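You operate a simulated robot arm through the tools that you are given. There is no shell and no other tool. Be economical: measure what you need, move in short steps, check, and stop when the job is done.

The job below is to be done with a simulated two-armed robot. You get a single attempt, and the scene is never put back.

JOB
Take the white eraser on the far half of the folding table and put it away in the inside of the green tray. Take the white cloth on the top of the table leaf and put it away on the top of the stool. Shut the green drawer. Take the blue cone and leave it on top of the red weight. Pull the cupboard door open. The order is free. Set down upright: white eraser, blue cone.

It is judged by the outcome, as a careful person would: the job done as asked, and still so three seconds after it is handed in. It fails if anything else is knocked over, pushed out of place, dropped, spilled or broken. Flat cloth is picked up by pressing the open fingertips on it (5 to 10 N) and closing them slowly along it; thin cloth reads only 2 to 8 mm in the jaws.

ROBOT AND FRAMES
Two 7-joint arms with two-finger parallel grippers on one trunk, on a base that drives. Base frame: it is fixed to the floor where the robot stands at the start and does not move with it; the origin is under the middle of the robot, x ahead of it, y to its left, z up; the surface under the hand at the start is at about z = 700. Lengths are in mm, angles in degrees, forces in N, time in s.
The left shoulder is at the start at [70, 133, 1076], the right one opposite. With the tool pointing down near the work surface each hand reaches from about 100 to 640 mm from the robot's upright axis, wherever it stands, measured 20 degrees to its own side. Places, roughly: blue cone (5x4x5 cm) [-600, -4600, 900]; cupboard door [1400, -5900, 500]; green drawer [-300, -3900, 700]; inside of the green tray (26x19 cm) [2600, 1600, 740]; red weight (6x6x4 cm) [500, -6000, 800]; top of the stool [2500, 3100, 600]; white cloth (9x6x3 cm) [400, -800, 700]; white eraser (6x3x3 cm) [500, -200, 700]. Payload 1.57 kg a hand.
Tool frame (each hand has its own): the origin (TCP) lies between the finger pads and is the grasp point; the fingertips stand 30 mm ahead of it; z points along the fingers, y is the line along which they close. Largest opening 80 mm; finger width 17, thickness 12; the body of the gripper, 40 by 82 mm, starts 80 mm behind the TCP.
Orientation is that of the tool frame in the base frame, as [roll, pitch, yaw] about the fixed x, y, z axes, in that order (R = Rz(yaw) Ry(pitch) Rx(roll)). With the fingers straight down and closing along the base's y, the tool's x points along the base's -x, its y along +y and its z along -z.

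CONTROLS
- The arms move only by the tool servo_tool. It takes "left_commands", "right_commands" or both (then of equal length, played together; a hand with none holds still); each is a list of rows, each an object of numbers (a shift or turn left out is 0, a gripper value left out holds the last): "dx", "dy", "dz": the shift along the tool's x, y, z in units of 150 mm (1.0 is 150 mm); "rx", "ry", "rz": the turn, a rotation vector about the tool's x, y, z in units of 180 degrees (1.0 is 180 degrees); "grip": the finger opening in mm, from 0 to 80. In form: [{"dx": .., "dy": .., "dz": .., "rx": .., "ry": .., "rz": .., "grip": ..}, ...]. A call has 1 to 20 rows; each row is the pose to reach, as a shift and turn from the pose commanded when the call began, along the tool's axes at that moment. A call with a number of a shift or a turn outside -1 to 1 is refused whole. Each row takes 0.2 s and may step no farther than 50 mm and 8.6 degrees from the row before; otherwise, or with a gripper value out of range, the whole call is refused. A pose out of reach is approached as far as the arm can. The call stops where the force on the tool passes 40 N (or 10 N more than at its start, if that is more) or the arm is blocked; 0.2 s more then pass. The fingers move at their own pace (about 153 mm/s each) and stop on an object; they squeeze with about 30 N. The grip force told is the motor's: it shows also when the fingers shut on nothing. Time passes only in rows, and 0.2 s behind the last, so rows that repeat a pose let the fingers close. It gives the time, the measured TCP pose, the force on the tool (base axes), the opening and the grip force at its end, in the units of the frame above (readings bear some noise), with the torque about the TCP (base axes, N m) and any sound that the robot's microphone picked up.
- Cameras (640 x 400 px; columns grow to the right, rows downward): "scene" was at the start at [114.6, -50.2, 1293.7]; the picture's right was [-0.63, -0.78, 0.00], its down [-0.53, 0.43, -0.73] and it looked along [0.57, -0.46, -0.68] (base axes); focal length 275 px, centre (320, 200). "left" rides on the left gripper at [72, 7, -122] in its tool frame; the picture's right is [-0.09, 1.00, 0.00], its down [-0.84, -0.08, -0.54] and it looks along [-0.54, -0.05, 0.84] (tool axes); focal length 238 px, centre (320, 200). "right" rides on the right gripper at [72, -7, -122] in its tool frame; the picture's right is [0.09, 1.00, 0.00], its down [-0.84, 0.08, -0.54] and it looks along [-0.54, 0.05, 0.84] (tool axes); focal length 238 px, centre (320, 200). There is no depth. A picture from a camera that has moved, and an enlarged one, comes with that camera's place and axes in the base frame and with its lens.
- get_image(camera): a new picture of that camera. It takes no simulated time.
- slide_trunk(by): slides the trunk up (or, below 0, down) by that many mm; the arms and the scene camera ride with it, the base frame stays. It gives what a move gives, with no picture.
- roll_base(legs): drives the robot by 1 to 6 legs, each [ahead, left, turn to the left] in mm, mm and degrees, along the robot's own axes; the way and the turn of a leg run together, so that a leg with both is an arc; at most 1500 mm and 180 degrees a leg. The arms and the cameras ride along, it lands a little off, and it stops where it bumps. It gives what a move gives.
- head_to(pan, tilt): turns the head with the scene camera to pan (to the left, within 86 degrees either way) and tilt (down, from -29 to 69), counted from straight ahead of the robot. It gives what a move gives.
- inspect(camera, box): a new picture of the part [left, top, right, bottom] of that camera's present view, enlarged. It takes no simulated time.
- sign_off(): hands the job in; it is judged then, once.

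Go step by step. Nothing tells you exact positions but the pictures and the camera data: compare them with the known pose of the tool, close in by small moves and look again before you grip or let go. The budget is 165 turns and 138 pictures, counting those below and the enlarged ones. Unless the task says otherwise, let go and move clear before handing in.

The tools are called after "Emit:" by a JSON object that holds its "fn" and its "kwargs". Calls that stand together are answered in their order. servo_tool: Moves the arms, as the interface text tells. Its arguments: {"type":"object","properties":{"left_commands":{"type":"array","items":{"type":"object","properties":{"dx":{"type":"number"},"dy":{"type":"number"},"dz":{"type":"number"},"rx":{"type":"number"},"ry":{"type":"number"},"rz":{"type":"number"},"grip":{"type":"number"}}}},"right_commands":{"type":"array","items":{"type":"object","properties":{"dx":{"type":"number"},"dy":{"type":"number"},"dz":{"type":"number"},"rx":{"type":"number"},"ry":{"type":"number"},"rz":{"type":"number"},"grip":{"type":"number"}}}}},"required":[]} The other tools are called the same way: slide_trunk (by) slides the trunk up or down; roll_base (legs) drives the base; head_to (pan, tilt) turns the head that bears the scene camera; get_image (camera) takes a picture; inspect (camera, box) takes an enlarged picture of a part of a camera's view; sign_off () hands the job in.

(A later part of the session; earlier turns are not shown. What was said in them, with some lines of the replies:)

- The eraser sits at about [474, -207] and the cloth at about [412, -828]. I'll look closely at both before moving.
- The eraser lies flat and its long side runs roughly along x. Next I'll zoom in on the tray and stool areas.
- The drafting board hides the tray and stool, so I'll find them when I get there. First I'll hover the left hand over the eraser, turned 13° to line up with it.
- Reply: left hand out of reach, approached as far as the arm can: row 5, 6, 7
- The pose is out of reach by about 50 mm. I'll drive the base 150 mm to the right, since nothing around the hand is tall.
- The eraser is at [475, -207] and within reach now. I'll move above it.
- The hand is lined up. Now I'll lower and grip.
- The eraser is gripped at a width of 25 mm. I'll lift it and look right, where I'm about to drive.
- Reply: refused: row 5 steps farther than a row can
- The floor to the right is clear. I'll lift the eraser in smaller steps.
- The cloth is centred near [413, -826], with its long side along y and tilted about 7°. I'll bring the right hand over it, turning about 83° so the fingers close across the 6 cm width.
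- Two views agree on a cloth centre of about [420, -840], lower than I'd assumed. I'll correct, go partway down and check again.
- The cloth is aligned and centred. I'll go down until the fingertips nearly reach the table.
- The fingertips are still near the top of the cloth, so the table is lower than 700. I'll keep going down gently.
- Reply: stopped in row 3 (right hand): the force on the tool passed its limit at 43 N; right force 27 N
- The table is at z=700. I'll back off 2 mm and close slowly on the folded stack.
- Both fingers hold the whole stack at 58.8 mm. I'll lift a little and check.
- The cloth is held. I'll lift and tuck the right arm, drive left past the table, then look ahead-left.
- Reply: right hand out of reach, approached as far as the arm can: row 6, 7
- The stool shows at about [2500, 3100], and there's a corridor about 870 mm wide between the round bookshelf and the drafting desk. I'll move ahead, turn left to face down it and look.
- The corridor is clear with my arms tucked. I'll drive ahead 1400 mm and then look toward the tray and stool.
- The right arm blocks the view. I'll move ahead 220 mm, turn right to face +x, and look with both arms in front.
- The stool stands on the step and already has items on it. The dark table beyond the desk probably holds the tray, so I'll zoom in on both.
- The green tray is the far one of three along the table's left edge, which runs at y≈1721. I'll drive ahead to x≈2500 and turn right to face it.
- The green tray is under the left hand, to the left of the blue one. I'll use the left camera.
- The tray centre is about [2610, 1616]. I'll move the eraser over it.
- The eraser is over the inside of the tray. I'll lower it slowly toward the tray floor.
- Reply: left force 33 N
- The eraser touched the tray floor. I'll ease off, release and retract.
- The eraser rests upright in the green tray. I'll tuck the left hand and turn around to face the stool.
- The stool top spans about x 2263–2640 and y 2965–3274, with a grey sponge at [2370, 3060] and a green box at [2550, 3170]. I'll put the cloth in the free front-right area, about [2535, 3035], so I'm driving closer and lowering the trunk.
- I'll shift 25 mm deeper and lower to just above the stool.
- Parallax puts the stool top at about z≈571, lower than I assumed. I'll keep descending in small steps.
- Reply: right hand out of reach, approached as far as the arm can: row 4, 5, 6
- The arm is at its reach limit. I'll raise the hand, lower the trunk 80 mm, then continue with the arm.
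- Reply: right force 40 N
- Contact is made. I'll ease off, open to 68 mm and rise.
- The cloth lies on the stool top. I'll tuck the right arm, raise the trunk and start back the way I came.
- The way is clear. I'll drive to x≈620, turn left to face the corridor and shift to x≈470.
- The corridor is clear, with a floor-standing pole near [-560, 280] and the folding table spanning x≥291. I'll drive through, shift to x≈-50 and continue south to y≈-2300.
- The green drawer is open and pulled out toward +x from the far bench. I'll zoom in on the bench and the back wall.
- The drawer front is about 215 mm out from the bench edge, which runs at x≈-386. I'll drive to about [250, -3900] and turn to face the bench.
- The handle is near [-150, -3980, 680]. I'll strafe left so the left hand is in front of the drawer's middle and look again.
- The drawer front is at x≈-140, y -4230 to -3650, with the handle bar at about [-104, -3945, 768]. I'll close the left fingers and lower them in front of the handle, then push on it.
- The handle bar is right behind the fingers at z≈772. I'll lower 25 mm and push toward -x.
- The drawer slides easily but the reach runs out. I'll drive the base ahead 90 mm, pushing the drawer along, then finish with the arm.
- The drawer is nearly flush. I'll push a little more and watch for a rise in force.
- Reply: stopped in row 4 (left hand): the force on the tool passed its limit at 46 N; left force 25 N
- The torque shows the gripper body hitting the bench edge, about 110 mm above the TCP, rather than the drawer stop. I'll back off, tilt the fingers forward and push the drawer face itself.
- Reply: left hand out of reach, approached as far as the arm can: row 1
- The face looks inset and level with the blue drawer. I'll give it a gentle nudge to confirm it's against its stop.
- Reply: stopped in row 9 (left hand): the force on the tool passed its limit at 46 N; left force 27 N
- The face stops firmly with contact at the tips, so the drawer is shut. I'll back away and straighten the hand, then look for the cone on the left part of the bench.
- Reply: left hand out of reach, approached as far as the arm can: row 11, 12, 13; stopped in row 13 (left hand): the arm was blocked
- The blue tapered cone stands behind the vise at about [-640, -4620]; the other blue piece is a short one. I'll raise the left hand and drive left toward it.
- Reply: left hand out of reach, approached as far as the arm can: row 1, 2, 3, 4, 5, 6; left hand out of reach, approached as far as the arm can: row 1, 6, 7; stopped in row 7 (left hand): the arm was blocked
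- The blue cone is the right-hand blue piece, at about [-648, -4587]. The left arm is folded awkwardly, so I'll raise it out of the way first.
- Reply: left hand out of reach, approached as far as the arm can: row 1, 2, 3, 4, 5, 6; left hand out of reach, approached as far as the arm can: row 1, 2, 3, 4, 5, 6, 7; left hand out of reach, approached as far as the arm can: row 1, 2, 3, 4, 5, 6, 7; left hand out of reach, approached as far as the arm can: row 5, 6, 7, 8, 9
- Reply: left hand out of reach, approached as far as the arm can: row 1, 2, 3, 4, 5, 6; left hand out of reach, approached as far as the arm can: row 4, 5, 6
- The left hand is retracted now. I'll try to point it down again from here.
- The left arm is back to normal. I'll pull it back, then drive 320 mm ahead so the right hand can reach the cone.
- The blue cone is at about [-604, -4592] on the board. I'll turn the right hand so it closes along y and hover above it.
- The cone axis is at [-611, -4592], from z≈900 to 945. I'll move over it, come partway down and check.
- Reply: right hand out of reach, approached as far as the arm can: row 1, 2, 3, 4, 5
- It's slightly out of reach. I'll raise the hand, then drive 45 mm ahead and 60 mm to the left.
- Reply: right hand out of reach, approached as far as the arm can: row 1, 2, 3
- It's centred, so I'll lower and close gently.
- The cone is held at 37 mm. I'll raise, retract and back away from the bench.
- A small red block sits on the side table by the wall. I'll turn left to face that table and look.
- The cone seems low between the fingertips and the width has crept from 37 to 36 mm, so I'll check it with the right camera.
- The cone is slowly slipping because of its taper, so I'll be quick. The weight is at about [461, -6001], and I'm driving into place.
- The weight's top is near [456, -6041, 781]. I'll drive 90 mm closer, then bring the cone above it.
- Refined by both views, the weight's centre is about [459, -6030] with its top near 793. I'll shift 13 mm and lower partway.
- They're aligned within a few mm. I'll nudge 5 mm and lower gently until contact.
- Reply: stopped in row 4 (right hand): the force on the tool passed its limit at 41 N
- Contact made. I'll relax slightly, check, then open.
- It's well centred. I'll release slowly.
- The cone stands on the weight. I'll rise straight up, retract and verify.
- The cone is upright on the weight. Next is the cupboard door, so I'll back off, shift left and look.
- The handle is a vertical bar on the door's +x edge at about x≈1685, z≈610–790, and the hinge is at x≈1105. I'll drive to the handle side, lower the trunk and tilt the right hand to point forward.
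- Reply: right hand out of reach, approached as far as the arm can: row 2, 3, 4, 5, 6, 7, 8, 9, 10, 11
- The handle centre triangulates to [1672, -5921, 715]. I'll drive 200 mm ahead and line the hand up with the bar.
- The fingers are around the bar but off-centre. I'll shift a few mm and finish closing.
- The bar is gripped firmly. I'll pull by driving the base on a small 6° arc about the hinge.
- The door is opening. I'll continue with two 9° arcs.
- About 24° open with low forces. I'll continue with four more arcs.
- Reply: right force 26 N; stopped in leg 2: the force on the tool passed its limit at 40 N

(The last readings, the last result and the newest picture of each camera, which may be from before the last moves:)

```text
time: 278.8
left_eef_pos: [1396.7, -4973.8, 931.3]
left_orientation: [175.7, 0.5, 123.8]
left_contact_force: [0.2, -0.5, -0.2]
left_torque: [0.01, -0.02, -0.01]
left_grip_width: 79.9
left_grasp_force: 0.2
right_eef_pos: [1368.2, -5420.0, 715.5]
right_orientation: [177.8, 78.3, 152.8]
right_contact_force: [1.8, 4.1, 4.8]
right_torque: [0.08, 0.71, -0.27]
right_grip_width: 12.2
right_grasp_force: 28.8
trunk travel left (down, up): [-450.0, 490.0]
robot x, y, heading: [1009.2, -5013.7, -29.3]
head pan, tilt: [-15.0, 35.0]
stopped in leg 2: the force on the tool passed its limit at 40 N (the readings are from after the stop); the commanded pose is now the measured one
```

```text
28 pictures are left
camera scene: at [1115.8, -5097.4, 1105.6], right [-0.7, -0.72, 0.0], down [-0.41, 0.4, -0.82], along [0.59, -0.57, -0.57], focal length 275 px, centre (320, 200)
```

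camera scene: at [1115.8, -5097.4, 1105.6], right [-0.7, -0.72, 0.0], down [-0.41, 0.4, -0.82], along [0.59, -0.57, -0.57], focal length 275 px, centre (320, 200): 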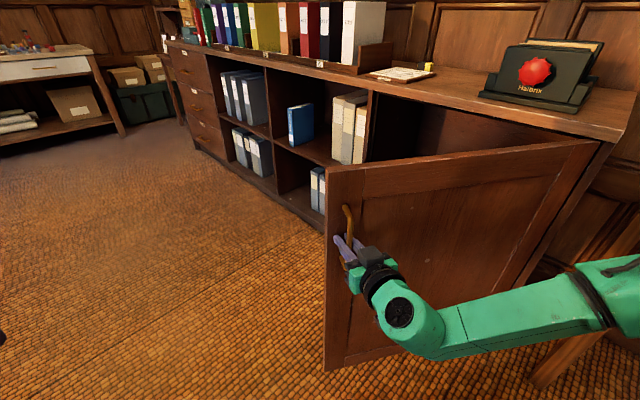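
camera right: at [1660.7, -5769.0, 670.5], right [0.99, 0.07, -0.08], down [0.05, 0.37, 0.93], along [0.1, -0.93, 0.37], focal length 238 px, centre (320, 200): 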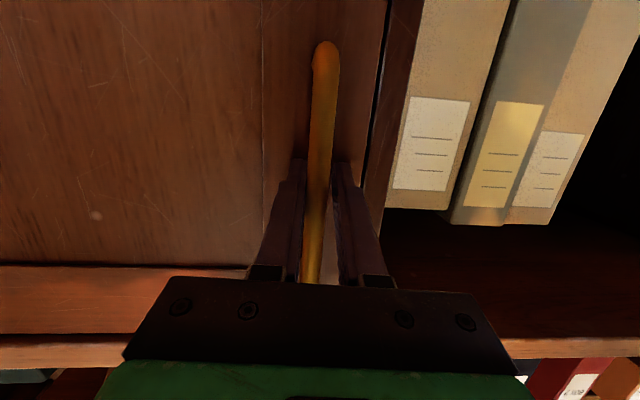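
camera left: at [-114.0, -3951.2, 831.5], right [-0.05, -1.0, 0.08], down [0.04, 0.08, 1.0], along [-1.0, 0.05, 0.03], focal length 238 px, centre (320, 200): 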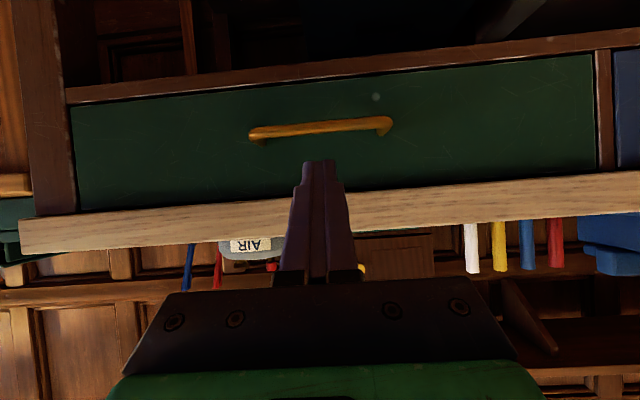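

The door is about 59° open. I'll do two more small arcs for good measure.

Emit:
{"fn": "roll_base", "kwargs": {"legs": [[-119, -82, 9]]}}

Emit:
{"fn": "roll_base", "kwargs": {"legs": [[-119, -82, 9]]}}

Emit:
{"fn": "get_image", "kwargs": {"camera": "right"}}

```text
time: 280.1
left_eef_pos: [1244.5, -4938.2, 932.3]
left_orientation: [175.9, 0.6, 132.7]
left_contact_force: [-0.4, 0.0, 0.0]
left_torque: [-0.01, -0.03, -0.03]
left_grip_width: 79.8
left_grasp_force: 0.0
right_eef_pos: [1286.3, -5381.9, 716.1]
right_orientation: [178.3, 78.2, 162.4]
right_contact_force: [5.8, 18.2, -0.5]
right_torque: [-0.17, 0.1, -0.14]
right_grip_width: 11.7
right_grasp_force: 29.2
trunk travel left (down, up): [-450.0, 490.0]
robot x, y, heading: [867.1, -5035.8, -20.4]
head pan, tilt: [-15.0, 35.0]
```

```text
time: 281.5
left_eef_pos: [1087.4, -4928.7, 932.4]
left_orientation: [175.8, 0.6, 141.6]
left_contact_force: [-0.9, 0.2, -0.1]
left_torque: [0.02, -0.01, 0.01]
left_grip_width: 80.0
left_grasp_force: 0.1
right_eef_pos: [1199.4, -5359.3, 716.3]
right_orientation: [178.0, 78.2, 171.1]
right_contact_force: [2.3, 12.5, 2.2]
right_torque: [-0.26, 0.1, 0.04]
right_grip_width: 12.0
right_grasp_force: 29.4
trunk travel left (down, up): [-450.0, 490.0]
robot x, y, heading: [732.2, -5084.9, -11.5]
head pan, tilt: [-15.0, 35.0]
```

```text
27 pictures are left
camera right: at [1065.0, -5349.3, 671.4], right [0.1, 0.99, -0.08], down [-0.35, 0.11, 0.93], along [0.93, -0.06, 0.36], focal length 238 px, centre (320, 200)
```

right: 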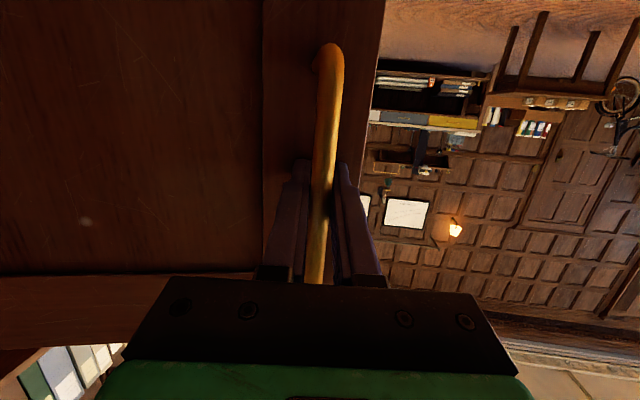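

The door is about 77° open. I'll release the handle and back the hand straight off.

Emit:
{"fn": "servo_tool", "kwargs": {"right_commands": [{"grip": 30}, {"grip": 60}, {"grip": 70}, {"dz": -0.1, "grip": 70}, {"dz": -0.3}, {"dz": -0.5}, {"dz": -0.5}]}}

Emit:
{"fn": "roll_base", "kwargs": {"legs": [[-200, 0, 0]]}}

Emit:
{"fn": "head_to", "kwargs": {"pan": -25, "tilt": 30}}

Emit:
{"fn": "get_image", "kwargs": {"camera": "scene"}}

```text
time: 283.1
left_eef_pos: [1088.1, -4930.8, 932.5]
left_orientation: [175.6, 0.5, 141.7]
left_contact_force: [0.1, 0.3, 0.1]
left_torque: [-0.04, -0.01, 0.04]
left_grip_width: 80.1
left_grasp_force: 0.0
right_eef_pos: [1127.1, -5352.0, 730.0]
right_orientation: [177.6, 78.4, 170.7]
right_contact_force: [0.4, -0.1, 0.9]
right_torque: [0.02, -0.03, -0.03]
right_grip_width: 70.1
right_grasp_force: 0.0
right hand out of reach, approached as far as the arm can: row 6
trunk travel left (down, up): [-450.0, 490.0]
robot x, y, heading: [731.6, -5086.9, -11.2]
head pan, tilt: [-15.0, 35.0]
```

```text
time: 284.7
left_eef_pos: [892.3, -4890.7, 932.8]
left_orientation: [175.8, 0.6, 141.6]
left_contact_force: [0.0, 0.0, 0.7]
left_torque: [0.03, -0.05, 0.01]
left_grip_width: 79.9
left_grasp_force: 0.1
right_eef_pos: [931.8, -5314.6, 729.9]
right_orientation: [177.5, 78.3, 170.7]
right_contact_force: [0.1, -0.2, 0.4]
right_torque: [-0.03, -0.01, -0.01]
right_grip_width: 69.8
right_grasp_force: 0.1
trunk travel left (down, up): [-450.0, 490.0]
robot x, y, heading: [536.6, -5046.1, -11.0]
head pan, tilt: [-15.0, 35.0]
```

```text
time: 285.4
left_eef_pos: [893.4, -4891.8, 931.2]
left_orientation: [175.8, 0.4, 141.7]
left_contact_force: [-0.8, 0.4, -0.2]
left_torque: [-0.01, -0.01, 0.02]
left_grip_width: 80.1
left_grasp_force: 0.1
right_eef_pos: [931.5, -5314.3, 728.8]
right_orientation: [177.4, 78.1, 170.6]
right_contact_force: [-0.8, -0.5, -0.3]
right_torque: [0.0, 0.03, -0.02]
right_grip_width: 70.0
right_grasp_force: 0.1
trunk travel left (down, up): [-450.0, 490.0]
robot x, y, heading: [539.1, -5044.9, -11.3]
head pan, tilt: [-25.0, 30.0]
```

```text
26 pictures are left
camera scene: at [658.9, -5108.7, 1113.2], right [-0.59, -0.81, 0.0], down [-0.4, 0.3, -0.87], along [0.7, -0.51, -0.5], focal length 275 px, centre (320, 200)
```

scene: 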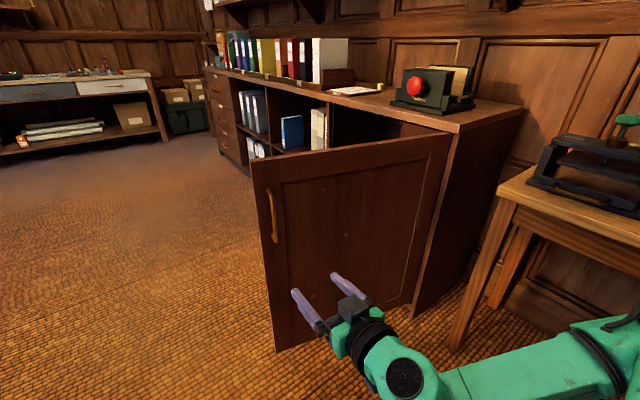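

The door stays open. I'll take a last look at the cone on the weight.

Emit:
{"fn": "head_to", "kwargs": {"pan": -82, "tilt": 25}}

Emit:
{"fn": "inspect", "kwargs": {"camera": "scene", "box": [160, 80, 480, 280]}}

```text
time: 286.6
left_eef_pos: [892.6, -4891.4, 931.2]
left_orientation: [175.6, 0.5, 141.7]
left_contact_force: [-0.1, 0.0, 0.3]
left_torque: [0.01, 0.01, 0.02]
left_grip_width: 80.1
left_grasp_force: 0.1
right_eef_pos: [932.9, -5314.2, 729.5]
right_orientation: [177.4, 78.2, 170.8]
right_contact_force: [-0.4, -0.8, -0.2]
right_torque: [0.02, -0.02, 0.03]
right_grip_width: 70.2
right_grasp_force: 0.0
trunk travel left (down, up): [-450.0, 490.0]
robot x, y, heading: [536.3, -5050.0, -11.4]
head pan, tilt: [-82.0, 25.0]
```

```text
2.00 times, centred on (320, 180) of scene
camera zoom: at [580.7, -5147.2, 1121.2], right [-1.0, 0.06, 0.0], down [0.02, 0.42, -0.91], along [-0.05, -0.9, -0.42], focal length 551 px, centre (320, 240)
```

zoom: 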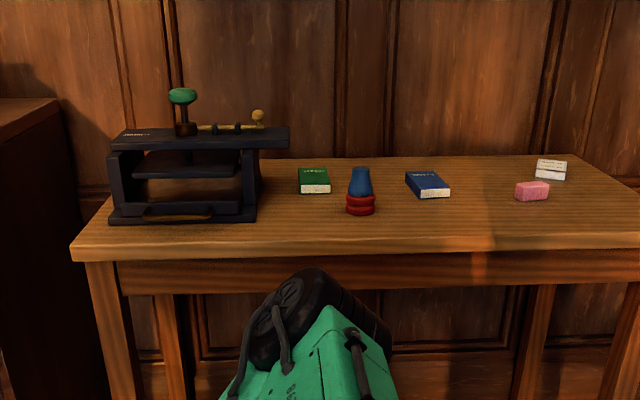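

The cone stands upright on the weight. I'll turn left to confirm the drawer is still shut.

Emit:
{"fn": "roll_base", "kwargs": {"legs": [[0, 0, 80]]}}

Emit:
{"fn": "head_to", "kwargs": {"pan": 62, "tilt": 20}}

Emit:
{"fn": "get_image", "kwargs": {"camera": "scene"}}

```text
time: 290.5
left_eef_pos: [442.1, -4670.8, 931.8]
left_orientation: [175.7, 0.4, -137.9]
left_contact_force: [0.1, 0.0, 0.0]
left_torque: [0.0, 0.03, 0.0]
left_grip_width: 80.4
left_grasp_force: 0.0
right_eef_pos: [866.4, -4702.7, 730.0]
right_orientation: [177.5, 78.1, -109.0]
right_contact_force: [-0.1, 0.3, -0.8]
right_torque: [-0.01, 0.04, 0.01]
right_grip_width: 70.3
right_grasp_force: 0.1
trunk travel left (down, up): [-450.0, 490.0]
robot x, y, heading: [536.9, -5046.3, 69.3]
head pan, tilt: [-82.0, 25.0]
```

```text
time: 292.8
left_eef_pos: [442.7, -4670.4, 932.0]
left_orientation: [175.7, 0.4, -138.0]
left_contact_force: [0.5, 1.4, 0.3]
left_torque: [0.0, 0.0, 0.01]
left_grip_width: 80.1
left_grasp_force: 0.0
right_eef_pos: [866.4, -4702.7, 729.3]
right_orientation: [177.4, 78.2, -109.0]
right_contact_force: [-1.0, -0.1, -1.4]
right_torque: [0.01, -0.01, 0.0]
right_grip_width: 70.2
right_grasp_force: 0.0
trunk travel left (down, up): [-450.0, 490.0]
robot x, y, heading: [535.0, -5045.8, 69.0]
head pan, tilt: [62.0, 20.0]
```

```text
24 pictures are left
camera scene: at [493.6, -4928.3, 1129.3], right [0.75, 0.66, 0.0], down [0.22, -0.26, -0.94], along [-0.62, 0.71, -0.34], focal length 275 px, centre (320, 200)
```

scene: 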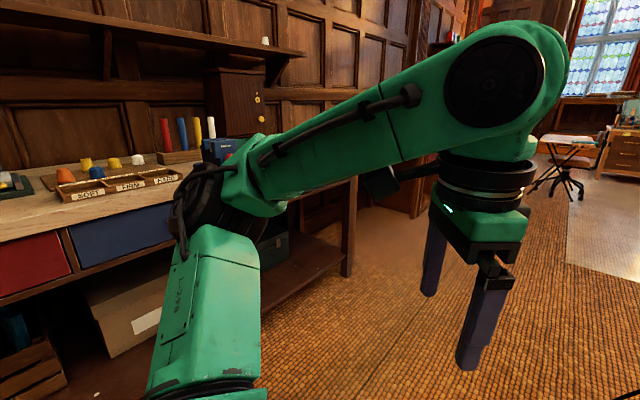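

No drawer sticks out along the bench edge, both hands are empty and clear, and every part of the job is done. I'm handing in.

Emit:
{"fn": "sign_off", "kwargs": {}}

```text
The job is handed in.
```

I finished all five parts and handed the job in:
- **Eraser:** it lies upright in the green tray.
- **Cloth:** it rests on top of the stool.
- **Drawer:** the green drawer is pushed shut against its stop.
- **Cone:** the blue cone stands upright on the red weight.
- **Cupboard door:** it is open about 77°.
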